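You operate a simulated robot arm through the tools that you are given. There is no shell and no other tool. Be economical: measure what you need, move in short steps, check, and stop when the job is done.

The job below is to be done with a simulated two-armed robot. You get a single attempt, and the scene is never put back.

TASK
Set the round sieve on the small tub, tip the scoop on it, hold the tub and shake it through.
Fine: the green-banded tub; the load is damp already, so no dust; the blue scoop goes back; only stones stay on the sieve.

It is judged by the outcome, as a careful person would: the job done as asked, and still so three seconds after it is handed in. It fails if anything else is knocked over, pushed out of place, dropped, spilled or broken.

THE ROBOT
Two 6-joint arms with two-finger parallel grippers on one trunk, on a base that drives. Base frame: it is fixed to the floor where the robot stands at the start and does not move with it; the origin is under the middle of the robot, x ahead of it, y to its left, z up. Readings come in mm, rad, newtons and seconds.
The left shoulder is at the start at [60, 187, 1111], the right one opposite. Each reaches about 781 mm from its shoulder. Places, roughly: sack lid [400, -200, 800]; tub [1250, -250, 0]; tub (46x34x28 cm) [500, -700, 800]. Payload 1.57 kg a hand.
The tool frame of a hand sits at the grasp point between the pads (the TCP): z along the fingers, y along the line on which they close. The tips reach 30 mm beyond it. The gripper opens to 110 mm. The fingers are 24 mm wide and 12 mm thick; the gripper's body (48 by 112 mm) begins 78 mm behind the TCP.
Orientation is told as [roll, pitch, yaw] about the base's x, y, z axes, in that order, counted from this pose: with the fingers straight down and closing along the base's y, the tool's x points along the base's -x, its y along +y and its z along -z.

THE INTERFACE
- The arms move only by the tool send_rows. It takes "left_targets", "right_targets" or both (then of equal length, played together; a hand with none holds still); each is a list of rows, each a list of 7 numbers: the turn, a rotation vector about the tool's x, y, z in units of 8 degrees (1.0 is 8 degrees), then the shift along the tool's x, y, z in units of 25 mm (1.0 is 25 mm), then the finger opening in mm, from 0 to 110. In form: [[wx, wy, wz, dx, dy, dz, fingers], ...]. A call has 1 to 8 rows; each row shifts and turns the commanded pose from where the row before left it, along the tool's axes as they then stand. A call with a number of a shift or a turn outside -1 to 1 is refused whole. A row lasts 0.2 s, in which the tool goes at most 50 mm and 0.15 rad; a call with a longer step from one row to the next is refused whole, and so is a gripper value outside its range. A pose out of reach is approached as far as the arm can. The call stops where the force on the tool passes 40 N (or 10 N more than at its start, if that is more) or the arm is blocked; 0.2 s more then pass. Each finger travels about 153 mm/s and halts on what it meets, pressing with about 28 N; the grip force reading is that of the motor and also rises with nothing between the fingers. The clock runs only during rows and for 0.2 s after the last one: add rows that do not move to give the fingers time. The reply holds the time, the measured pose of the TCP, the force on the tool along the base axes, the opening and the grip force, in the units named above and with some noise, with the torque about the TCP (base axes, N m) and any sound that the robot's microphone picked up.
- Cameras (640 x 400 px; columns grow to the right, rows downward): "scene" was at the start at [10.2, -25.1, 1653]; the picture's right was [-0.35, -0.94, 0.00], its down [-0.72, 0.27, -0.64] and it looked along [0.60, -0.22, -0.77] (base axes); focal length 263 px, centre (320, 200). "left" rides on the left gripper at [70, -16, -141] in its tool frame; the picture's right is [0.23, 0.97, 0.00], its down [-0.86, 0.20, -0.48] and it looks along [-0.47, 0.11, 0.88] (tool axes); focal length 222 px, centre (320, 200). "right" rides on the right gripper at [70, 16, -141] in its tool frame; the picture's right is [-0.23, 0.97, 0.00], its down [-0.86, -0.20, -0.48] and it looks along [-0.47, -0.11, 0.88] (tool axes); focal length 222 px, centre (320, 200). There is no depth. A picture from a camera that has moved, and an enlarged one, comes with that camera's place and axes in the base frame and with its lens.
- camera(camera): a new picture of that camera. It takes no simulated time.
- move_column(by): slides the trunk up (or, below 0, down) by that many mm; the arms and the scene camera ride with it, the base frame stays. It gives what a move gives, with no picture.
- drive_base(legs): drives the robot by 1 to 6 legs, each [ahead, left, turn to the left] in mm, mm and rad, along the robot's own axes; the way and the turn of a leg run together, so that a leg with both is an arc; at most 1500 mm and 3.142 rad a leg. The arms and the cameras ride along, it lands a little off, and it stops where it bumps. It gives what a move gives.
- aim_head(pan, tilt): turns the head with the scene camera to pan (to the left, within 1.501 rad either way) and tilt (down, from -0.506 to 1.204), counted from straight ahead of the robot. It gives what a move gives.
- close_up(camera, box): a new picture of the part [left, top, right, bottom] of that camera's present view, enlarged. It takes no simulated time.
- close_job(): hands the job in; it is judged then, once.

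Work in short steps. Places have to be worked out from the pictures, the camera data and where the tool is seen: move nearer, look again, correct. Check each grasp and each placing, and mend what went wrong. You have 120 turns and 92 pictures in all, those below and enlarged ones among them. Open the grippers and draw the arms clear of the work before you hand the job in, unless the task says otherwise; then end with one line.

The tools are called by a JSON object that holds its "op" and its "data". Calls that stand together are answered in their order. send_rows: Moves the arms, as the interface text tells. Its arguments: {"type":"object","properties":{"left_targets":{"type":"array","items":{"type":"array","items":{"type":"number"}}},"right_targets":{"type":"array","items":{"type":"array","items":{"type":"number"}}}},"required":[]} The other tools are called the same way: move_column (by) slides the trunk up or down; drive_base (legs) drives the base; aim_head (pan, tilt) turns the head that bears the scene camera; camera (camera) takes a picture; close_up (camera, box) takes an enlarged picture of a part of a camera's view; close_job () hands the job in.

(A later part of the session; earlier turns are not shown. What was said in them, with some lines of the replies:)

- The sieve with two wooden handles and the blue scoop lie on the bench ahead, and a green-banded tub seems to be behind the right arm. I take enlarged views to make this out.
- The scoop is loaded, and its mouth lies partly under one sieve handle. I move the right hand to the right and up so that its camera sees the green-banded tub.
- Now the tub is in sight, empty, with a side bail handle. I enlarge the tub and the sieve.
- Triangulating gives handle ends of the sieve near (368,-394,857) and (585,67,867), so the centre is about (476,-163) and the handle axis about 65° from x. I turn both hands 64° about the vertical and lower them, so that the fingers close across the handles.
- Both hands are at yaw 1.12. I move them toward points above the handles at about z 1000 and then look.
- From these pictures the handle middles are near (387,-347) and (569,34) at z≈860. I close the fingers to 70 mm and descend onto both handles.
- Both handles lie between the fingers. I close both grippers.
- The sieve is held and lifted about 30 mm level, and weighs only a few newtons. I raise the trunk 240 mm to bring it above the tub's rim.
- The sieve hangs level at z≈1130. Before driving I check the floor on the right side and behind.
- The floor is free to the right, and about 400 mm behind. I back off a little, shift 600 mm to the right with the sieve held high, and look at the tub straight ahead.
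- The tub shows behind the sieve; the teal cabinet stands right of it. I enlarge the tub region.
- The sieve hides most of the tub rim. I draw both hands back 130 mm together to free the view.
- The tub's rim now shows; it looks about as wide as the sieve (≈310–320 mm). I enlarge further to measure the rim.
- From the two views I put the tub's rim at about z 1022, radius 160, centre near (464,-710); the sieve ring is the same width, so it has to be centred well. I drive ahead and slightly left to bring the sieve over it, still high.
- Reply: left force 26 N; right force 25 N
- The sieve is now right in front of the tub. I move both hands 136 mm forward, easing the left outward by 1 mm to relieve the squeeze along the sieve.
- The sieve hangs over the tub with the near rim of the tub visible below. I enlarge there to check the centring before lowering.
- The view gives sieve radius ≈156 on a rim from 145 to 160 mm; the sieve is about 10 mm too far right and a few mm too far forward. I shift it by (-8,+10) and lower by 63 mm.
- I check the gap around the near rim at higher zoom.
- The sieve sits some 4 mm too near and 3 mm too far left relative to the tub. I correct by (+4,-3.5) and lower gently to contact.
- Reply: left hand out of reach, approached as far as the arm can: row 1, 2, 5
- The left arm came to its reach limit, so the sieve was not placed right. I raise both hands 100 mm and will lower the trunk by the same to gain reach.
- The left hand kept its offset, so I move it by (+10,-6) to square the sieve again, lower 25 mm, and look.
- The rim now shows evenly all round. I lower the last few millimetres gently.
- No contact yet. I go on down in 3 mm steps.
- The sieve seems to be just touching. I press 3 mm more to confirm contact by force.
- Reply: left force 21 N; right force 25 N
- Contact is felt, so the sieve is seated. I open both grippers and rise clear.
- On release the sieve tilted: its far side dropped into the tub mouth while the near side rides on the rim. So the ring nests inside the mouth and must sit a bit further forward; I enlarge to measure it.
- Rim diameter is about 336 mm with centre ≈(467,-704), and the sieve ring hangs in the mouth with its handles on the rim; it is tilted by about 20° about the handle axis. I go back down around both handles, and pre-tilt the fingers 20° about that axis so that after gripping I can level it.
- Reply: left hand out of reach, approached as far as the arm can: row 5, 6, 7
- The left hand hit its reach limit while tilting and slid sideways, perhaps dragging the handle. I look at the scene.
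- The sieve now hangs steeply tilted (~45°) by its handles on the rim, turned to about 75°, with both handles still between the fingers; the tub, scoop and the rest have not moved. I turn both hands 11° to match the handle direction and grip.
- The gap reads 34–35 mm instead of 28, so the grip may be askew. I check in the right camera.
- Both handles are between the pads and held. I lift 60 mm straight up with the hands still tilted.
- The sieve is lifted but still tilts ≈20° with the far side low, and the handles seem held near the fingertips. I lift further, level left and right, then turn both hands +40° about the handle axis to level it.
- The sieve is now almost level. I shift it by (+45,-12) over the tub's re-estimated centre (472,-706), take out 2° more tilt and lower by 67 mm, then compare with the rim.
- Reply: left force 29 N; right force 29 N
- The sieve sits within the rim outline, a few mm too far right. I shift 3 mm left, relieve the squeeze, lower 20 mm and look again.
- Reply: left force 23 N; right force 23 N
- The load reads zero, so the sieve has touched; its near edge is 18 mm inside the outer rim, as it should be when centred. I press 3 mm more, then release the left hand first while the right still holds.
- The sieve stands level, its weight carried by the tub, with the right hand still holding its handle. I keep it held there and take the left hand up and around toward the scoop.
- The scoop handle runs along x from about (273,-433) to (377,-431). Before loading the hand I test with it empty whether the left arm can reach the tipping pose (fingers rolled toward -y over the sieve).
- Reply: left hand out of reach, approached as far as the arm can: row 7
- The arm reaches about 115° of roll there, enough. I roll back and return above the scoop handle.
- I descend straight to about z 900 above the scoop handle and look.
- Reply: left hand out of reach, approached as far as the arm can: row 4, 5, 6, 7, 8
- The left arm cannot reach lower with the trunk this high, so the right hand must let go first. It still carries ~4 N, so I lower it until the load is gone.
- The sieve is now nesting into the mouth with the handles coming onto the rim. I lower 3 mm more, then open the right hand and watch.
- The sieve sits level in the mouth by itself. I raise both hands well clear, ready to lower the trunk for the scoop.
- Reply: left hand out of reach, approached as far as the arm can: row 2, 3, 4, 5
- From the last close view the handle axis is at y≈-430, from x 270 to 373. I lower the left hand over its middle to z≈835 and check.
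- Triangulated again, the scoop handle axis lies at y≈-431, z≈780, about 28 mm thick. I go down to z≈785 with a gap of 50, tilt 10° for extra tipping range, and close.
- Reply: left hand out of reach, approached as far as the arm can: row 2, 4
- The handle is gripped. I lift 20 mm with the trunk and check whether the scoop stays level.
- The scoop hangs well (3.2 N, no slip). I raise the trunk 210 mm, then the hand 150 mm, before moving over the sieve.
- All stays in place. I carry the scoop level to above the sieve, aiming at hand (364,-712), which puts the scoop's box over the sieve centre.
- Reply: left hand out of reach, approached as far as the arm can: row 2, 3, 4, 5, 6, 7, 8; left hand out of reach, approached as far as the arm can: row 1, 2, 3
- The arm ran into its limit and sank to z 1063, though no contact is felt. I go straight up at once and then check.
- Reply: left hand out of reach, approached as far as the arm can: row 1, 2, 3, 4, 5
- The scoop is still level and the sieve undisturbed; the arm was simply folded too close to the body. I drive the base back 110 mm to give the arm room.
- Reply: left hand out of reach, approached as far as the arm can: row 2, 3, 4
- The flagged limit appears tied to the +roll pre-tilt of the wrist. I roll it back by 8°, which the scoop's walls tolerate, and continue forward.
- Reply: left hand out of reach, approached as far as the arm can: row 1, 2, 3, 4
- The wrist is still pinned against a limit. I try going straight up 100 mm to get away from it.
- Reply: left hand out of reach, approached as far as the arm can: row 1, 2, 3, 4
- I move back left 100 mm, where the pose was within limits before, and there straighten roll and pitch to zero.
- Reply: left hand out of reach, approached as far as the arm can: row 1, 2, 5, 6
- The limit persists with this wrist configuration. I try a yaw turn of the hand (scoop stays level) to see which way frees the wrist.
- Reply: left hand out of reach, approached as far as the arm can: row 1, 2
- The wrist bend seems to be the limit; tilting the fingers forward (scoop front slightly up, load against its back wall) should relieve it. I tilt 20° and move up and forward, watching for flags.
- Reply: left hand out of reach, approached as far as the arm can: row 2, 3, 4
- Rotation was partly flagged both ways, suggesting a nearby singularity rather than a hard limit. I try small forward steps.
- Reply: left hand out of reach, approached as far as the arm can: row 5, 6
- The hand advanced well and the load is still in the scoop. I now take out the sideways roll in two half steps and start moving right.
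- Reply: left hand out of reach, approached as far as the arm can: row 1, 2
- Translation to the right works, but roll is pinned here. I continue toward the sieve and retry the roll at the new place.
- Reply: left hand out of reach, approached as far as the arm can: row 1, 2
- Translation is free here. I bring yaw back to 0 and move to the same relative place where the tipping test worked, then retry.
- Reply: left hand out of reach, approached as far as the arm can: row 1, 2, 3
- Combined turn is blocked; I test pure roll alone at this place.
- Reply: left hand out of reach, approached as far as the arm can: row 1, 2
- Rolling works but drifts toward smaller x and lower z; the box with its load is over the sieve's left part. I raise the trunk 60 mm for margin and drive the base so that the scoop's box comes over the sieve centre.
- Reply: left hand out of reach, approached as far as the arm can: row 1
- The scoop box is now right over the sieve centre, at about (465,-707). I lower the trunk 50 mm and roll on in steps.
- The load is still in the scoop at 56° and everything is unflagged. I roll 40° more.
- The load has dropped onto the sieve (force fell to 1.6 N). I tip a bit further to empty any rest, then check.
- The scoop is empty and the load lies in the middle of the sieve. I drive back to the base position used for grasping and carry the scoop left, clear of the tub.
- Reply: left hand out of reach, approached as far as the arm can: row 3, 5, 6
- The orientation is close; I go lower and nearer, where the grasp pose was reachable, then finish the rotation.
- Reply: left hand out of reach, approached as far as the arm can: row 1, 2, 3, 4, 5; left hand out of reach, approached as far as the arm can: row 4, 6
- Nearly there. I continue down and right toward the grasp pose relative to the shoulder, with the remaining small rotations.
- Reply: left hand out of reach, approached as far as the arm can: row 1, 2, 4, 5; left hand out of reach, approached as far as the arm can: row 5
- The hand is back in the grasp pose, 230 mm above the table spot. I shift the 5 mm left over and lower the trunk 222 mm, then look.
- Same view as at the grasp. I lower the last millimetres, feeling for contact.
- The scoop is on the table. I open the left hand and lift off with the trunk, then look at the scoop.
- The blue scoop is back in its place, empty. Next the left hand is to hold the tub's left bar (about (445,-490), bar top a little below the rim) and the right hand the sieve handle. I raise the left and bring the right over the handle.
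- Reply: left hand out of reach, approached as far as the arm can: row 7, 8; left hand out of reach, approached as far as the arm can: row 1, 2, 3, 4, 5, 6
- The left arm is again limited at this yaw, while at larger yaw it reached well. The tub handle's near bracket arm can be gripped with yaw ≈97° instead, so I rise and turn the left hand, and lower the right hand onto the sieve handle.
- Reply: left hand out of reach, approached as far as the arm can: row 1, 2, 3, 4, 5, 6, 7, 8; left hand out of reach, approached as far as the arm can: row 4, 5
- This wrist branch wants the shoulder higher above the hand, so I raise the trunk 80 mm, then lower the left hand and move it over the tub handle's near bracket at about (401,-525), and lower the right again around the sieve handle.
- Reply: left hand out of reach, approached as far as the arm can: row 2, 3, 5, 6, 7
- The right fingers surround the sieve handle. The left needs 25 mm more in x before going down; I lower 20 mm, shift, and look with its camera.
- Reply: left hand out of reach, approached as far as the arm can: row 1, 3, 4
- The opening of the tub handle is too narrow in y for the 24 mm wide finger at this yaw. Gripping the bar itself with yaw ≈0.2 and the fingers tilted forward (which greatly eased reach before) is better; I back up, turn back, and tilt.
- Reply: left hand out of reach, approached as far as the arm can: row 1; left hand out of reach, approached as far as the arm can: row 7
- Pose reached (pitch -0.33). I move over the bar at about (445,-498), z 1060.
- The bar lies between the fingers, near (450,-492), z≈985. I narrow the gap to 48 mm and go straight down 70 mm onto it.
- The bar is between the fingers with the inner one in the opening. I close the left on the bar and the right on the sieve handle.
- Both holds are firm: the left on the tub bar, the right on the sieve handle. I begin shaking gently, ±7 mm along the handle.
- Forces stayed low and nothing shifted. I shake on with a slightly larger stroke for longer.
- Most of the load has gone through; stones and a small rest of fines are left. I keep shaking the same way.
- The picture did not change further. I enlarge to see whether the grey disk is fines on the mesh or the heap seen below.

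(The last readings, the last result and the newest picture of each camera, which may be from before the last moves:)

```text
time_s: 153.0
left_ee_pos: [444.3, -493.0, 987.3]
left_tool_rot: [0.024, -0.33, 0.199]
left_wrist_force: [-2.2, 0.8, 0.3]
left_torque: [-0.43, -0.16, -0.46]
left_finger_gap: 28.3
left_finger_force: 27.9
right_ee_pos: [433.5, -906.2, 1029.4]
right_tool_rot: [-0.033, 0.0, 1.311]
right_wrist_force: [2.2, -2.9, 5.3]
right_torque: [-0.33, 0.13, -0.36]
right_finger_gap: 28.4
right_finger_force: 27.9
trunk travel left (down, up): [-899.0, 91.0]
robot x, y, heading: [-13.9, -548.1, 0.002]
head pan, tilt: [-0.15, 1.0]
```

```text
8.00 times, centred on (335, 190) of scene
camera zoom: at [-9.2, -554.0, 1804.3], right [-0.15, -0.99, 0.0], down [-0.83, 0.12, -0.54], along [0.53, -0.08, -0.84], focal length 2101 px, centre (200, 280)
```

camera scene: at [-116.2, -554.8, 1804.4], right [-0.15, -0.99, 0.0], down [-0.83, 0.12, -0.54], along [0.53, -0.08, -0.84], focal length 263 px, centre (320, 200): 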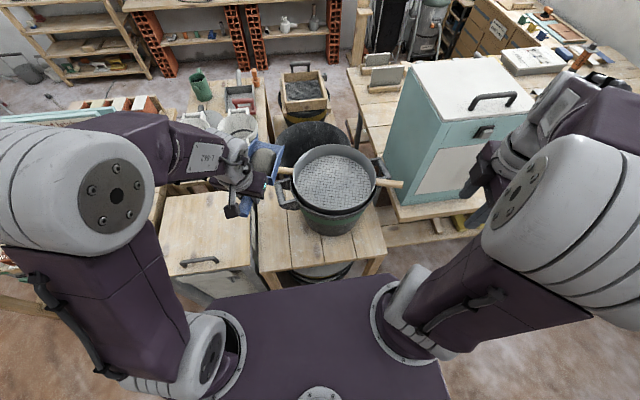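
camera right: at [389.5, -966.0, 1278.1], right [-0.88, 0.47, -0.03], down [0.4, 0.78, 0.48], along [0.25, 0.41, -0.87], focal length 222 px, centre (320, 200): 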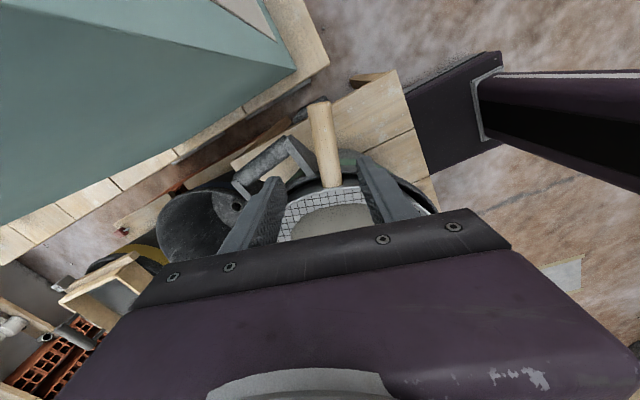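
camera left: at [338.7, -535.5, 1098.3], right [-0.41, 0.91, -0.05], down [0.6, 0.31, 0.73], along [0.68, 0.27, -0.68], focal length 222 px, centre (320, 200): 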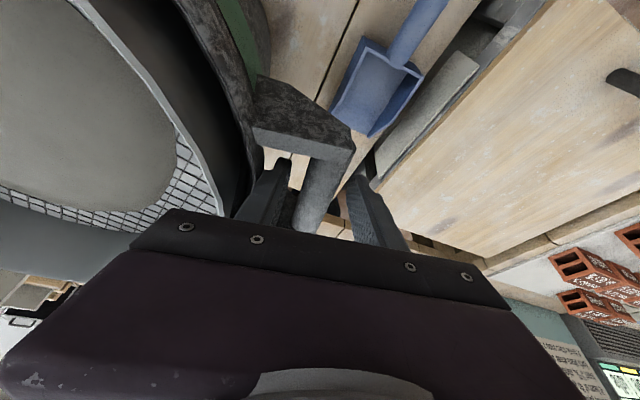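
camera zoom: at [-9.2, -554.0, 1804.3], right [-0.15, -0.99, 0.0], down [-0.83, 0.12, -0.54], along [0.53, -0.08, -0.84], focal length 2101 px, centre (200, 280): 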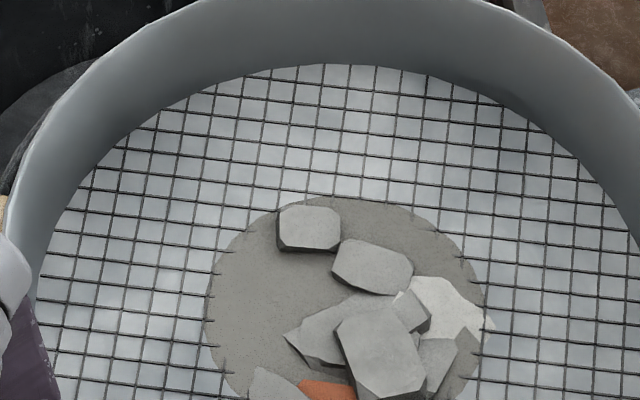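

A thin film of fines with stones remains on the mesh. I shake harder and in a circling pattern, watching the forces.

{"op": "send_rows", "data": {"right_targets": [[0, 0, 0, 0.45, 0, 0, 0], [0, 0, 0, -0.9, 0, 0, 0], [0, 0, 0, 0.9, 0, 0, 0], [0, 0, 0, -0.9, 0, 0, 0], [0, 0, 0, 0.9, 0, 0, 0], [0, 0, 0, -0.9, 0, 0, 0], [0, 0, 0, 0.9, 0, 0, 0], [0, 0, 0, -0.45, 0, 0, 0]]}}

{"op": "send_rows", "data": {"right_targets": [[0, 0, 0, 0, 0.36, 0, 0], [0, 0, 0, 0, -0.72, 0, 0], [0, 0, 0, 0, 0.72, 0, 0], [0, 0, 0, 0, -0.72, 0, 0], [0, 0, 0, 0, 0.72, 0, 0], [0, 0, 0, 0, -0.72, 0, 0], [0, 0, 0, 0, 0.72, 0, 0], [0, 0, 0, 0, -0.36, 0, 0]]}}

{"op": "send_rows", "data": {"right_targets": [[0, 0, 0, 0.45, 0, 0, 0], [0, 0, 0, -0.9, 0, 0, 0], [0, 0, 0, 0.9, 0, 0, 0], [0, 0, 0, -0.9, 0, 0, 0], [0, 0, 0, 0.9, 0, 0, 0], [0, 0, 0, -0.9, 0, 0, 0], [0, 0, 0, 0.9, 0, 0, 0], [0, 0, 0, -0.45, 0, 0, 0]]}}

{"op": "close_up", "data": {"camera": "scene", "box": [240, 120, 430, 260]}}

```text
time_s: 154.8
left_ee_pos: [444.7, -492.8, 989.0]
left_tool_rot: [0.025, -0.331, 0.196]
left_wrist_force: [-0.7, 0.1, 0.1]
left_torque: [-0.33, -0.13, -0.46]
left_finger_gap: 28.5
left_finger_force: 27.9
right_ee_pos: [430.4, -905.9, 1029.3]
right_tool_rot: [-0.036, 0.0, 1.311]
right_wrist_force: [2.6, -3.7, 7.7]
right_torque: [-0.29, 0.08, -0.4]
right_finger_gap: 28.2
right_finger_force: 27.5
trunk travel left (down, up): [-899.0, 91.0]
robot x, y, heading: [-16.6, -546.7, 0.004]
head pan, tilt: [-0.15, 1.0]
```

```text
time_s: 156.6
left_ee_pos: [444.5, -493.4, 987.4]
left_tool_rot: [0.022, -0.328, 0.198]
left_wrist_force: [-2.9, 1.1, 0.4]
left_torque: [-0.6, 0.2, -0.66]
left_finger_gap: 28.2
left_finger_force: 28.3
right_ee_pos: [430.3, -904.7, 1030.9]
right_tool_rot: [-0.033, -0.002, 1.311]
right_wrist_force: [1.4, 0.2, -0.3]
right_torque: [-0.05, 0.02, -0.27]
right_finger_gap: 28.7
right_finger_force: 28.3
trunk travel left (down, up): [-899.0, 91.0]
robot x, y, heading: [-18.5, -546.5, -0.003]
head pan, tilt: [-0.15, 1.0]
```

```text
time_s: 158.4
left_ee_pos: [443.2, -494.3, 987.5]
left_tool_rot: [0.024, -0.33, 0.198]
left_wrist_force: [-3.1, -0.3, 0.1]
left_torque: [-0.4, -0.14, -0.67]
left_finger_gap: 28.2
left_finger_force: 28.4
right_ee_pos: [429.8, -905.6, 1029.7]
right_tool_rot: [-0.032, -0.001, 1.311]
right_wrist_force: [1.4, -2.6, -1.0]
right_torque: [0.1, -0.05, -0.37]
right_finger_gap: 28.8
right_finger_force: 27.6
trunk travel left (down, up): [-899.0, 91.0]
robot x, y, heading: [-16.2, -546.0, 0.003]
head pan, tilt: [-0.15, 1.0]
```

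```text
2.86 times, centred on (335, 190) of scene
camera zoom: at [-8.1, -554.6, 1804.3], right [-0.15, -0.99, 0.0], down [-0.83, 0.12, -0.54], along [0.53, -0.08, -0.84], focal length 750 px, centre (277, 229)
```

zoom: 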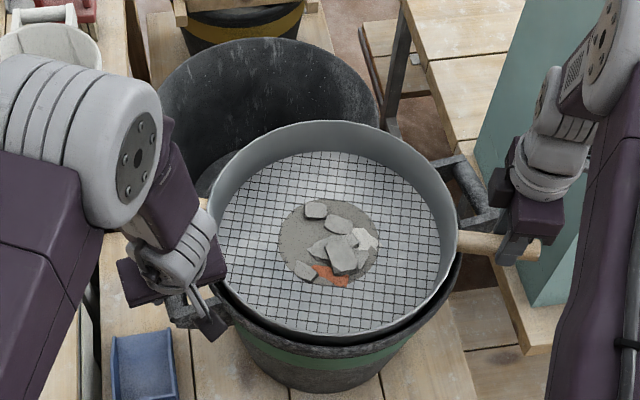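

Still unchanged by horizontal shaking. I try one round of light vertical tapping plus two more shakes to see whether any fines remain loose.

{"op": "send_rows", "data": {"right_targets": [[0, 0, 0, 0.3, 0, -0.16, 0], [0, 0, 0, -0.6, 0, 0.16, 0], [0, 0, 0, 0.6, 0, -0.16, 0], [0, 0, 0, -0.6, 0, 0.16, 0], [0, 0, 0, 0.6, 0, -0.16, 0], [0, 0, 0, -0.6, 0, 0.16, 0], [0, 0, 0, 0.6, 0, -0.16, 0], [0, 0, 0, -0.3, 0, 0.16, 0]]}}

{"op": "send_rows", "data": {"right_targets": [[0, 0, 0, 0.4, 0, 0, 0], [0, 0, 0, -0.4, 0.4, 0, 0], [0, 0, 0, -0.4, -0.4, 0, 0], [0, 0, 0, 0.4, -0.4, 0, 0], [0, 0, 0, 0.4, 0.4, 0, 0], [0, 0, 0, -0.4, 0.4, 0, 0], [0, 0, 0, -0.4, -0.4, 0, 0], [0, 0, 0, 0.4, 0, 0, 0]]}}

{"op": "send_rows", "data": {"right_targets": [[0, 0, 0, 0.4, 0, 0, 0], [0, 0, 0, -0.8, 0, 0, 0], [0, 0, 0, 0.8, 0, 0, 0], [0, 0, 0, -0.8, 0, 0, 0], [0, 0, 0, 0.8, 0, 0, 0], [0, 0, 0, -0.8, 0, 0, 0], [0, 0, 0, 0.8, 0, 0, 0], [0, 0, 0, -0.4, 0, 0, 0]]}}

{"op": "close_up", "data": {"camera": "scene", "box": [300, 165, 370, 215]}}

```text
time_s: 160.2
left_ee_pos: [444.2, -493.4, 988.7]
left_tool_rot: [0.025, -0.331, 0.197]
left_wrist_force: [-3.6, 4.4, -0.6]
left_torque: [-0.62, -0.03, -0.75]
left_finger_gap: 28.3
left_finger_force: 27.5
right_ee_pos: [429.7, -904.4, 1031.4]
right_tool_rot: [-0.036, -0.001, 1.312]
right_wrist_force: [1.6, -6.4, 0.4]
right_torque: [0.38, -0.07, -0.55]
right_finger_gap: 28.2
right_finger_force: 28.5
trunk travel left (down, up): [-899.0, 91.0]
robot x, y, heading: [-15.3, -547.0, 0.006]
head pan, tilt: [-0.15, 1.0]
```

```text
time_s: 162.0
left_ee_pos: [444.0, -492.1, 988.8]
left_tool_rot: [0.022, -0.33, 0.197]
left_wrist_force: [-3.1, -1.2, 4.0]
left_torque: [-0.93, -0.14, -0.75]
left_finger_gap: 28.1
left_finger_force: 27.3
right_ee_pos: [430.2, -902.3, 1029.4]
right_tool_rot: [-0.033, 0.0, 1.313]
right_wrist_force: [2.0, 3.6, 9.4]
right_torque: [0.14, 0.19, -0.39]
right_finger_gap: 28.8
right_finger_force: 27.5
trunk travel left (down, up): [-899.0, 91.0]
robot x, y, heading: [-15.5, -547.7, 0.003]
head pan, tilt: [-0.15, 1.0]
```

```text
time_s: 163.8
left_ee_pos: [442.8, -493.1, 988.8]
left_tool_rot: [0.024, -0.333, 0.199]
left_wrist_force: [-2.3, 2.5, 0.5]
left_torque: [-0.42, -0.08, -0.48]
left_finger_gap: 28.3
left_finger_force: 27.8
right_ee_pos: [431.2, -908.9, 1028.1]
right_tool_rot: [-0.038, 0.001, 1.311]
right_wrist_force: [2.1, -9.0, 16.0]
right_torque: [0.09, 0.01, -0.47]
right_finger_gap: 28.2
right_finger_force: 28.1
trunk travel left (down, up): [-899.0, 91.0]
robot x, y, heading: [-17.7, -543.5, 0.001]
head pan, tilt: [-0.15, 1.0]
```

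```text
8.00 times, centred on (335, 190) of scene
camera zoom: at [-11.0, -554.2, 1804.5], right [-0.15, -0.99, 0.0], down [-0.83, 0.12, -0.54], along [0.54, -0.08, -0.84], focal length 2101 px, centre (200, 280)
```

zoom: 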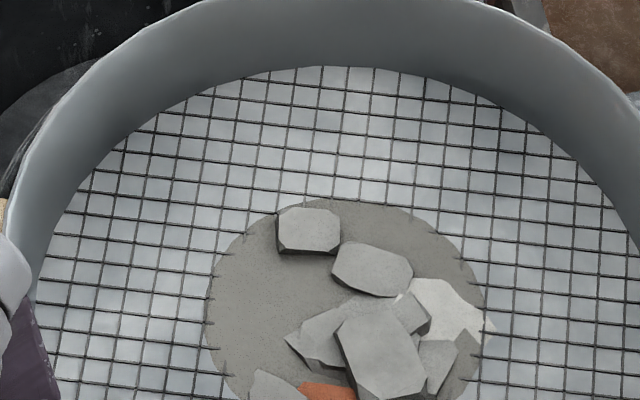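

The remainder no longer changes: only the stones with their clinging patch stay on the sieve, the fines are through. I release the right hand from the sieve and rise, then the left from the tub.

{"op": "send_rows", "data": {"right_targets": [[0, 0, 0, 0, 0, 0, 36], [0, 0, 0, 0, 0, 0, 60], [0, 0, 0, 0, 0, 0, 60], [0, 0, 0, 0, 0, -0.6, 60], [0, 0, 0, 0, 0, -1, 60], [0, 0, 0, 0, 0, -1, 60], [0, 0, 0, 0, 0, -1, 60], [0, 0, 0, 0, 0, -1, 60]]}}

{"op": "send_rows", "data": {"left_targets": [[0, 0, 0, 0, 0, 0, 40], [0, 0, 0, 0, 0, 0, 48], [0, 0, 0, 0, 0, 0, 48], [0, 0, 0, -0.32, 0, -0.9, 48], [0, 0, 0, -0.32, 0, -0.9, 48], [0, 0, 0, -0.32, 0, -0.9, 48], [0, 0, 0, -0.32, 0, -0.9, 48], [0, 0, 0, -0.32, 0, -0.9, 48]]}}

{"op": "send_rows", "data": {"left_targets": [[0, 0, 0, 0.8, 0.5, -0.5, 60], [0, 0, 0, 0.8, 0.5, -0.5, 60], [0, 0, 0, 0.8, 0.5, -0.5, 60], [0, 0, 0, 0.8, 0.5, -0.5, 60]], "right_targets": [[0, 0, 0, 0.25, 0.9, -0.5, 60], [0, 0, 0, 0.25, 0.9, -0.5, 60], [0, 0, 0, 0.25, 0.9, -0.5, 60], [0, 0, 0, 0.25, 0.9, -0.5, 60]]}}

{"op": "camera", "data": {"camera": "scene"}}

```text
time_s: 165.6
left_ee_pos: [442.7, -492.7, 988.1]
left_tool_rot: [0.023, -0.33, 0.199]
left_wrist_force: [-3.1, 3.7, 1.2]
left_torque: [-0.81, 0.13, -0.57]
left_finger_gap: 28.2
left_finger_force: 28.0
right_ee_pos: [428.4, -907.5, 1144.3]
right_tool_rot: [-0.035, 0.0, 1.311]
right_wrist_force: [-0.2, -0.8, -0.5]
right_torque: [-0.02, -0.03, -0.03]
right_finger_gap: 59.9
right_finger_force: 0.0
trunk travel left (down, up): [-899.0, 91.0]
robot x, y, heading: [-14.8, -544.9, 0.002]
head pan, tilt: [-0.15, 1.0]
```

```text
time_s: 167.4
left_ee_pos: [445.5, -496.0, 1106.2]
left_tool_rot: [0.025, -0.33, 0.198]
left_wrist_force: [0.3, -0.5, 0.0]
left_torque: [0.0, -0.01, 0.02]
left_finger_gap: 48.1
left_finger_force: 0.0
right_ee_pos: [428.3, -906.9, 1143.8]
right_tool_rot: [-0.036, -0.001, 1.311]
right_wrist_force: [-0.8, -0.4, -0.5]
right_torque: [-0.01, 0.0, -0.01]
right_finger_gap: 59.9
right_finger_force: 0.2
trunk travel left (down, up): [-899.0, 91.0]
robot x, y, heading: [-14.1, -547.7, -0.002]
head pan, tilt: [-0.15, 1.0]
```

```text
time_s: 168.4
left_ee_pos: [343.8, -464.0, 1130.1]
left_tool_rot: [0.024, -0.331, 0.199]
left_wrist_force: [0.7, -1.0, 0.1]
left_torque: [-0.02, 0.0, -0.01]
left_finger_gap: 60.0
left_finger_force: 0.1
right_ee_pos: [328.1, -904.7, 1193.7]
right_tool_rot: [-0.037, 0.0, 1.31]
right_wrist_force: [-0.8, -0.1, 0.7]
right_torque: [0.02, -0.03, -0.01]
right_finger_gap: 60.2
right_finger_force: 0.1
trunk travel left (down, up): [-899.0, 91.0]
robot x, y, heading: [-19.6, -540.5, 0.002]
head pan, tilt: [-0.15, 1.0]
```

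```text
0 pictures are left
camera scene: at [-11.3, -553.5, 1804.4], right [-0.15, -0.99, 0.0], down [-0.83, 0.12, -0.54], along [0.54, -0.08, -0.84], focal length 263 px, centre (320, 200)
```

scene: 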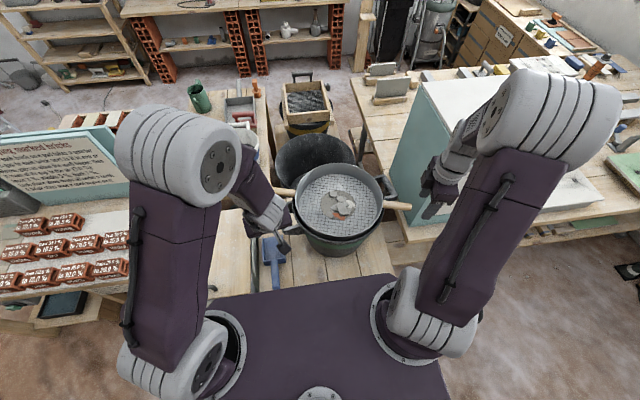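

The sieve with its stones rests level on the green-banded tub, the empty scoop is in its place, and both hands are open and clear. I hand the job in.

{"op": "close_job", "data": {}}

```text
The job is handed in.
```

I set the sieve on the green-banded tub, tipped the scoop's load onto it, then held the tub and shook it through; the blue scoop is back in its place, but a thin patch of fines is still stuck under the stones on the mesh and more shaking did not move it.
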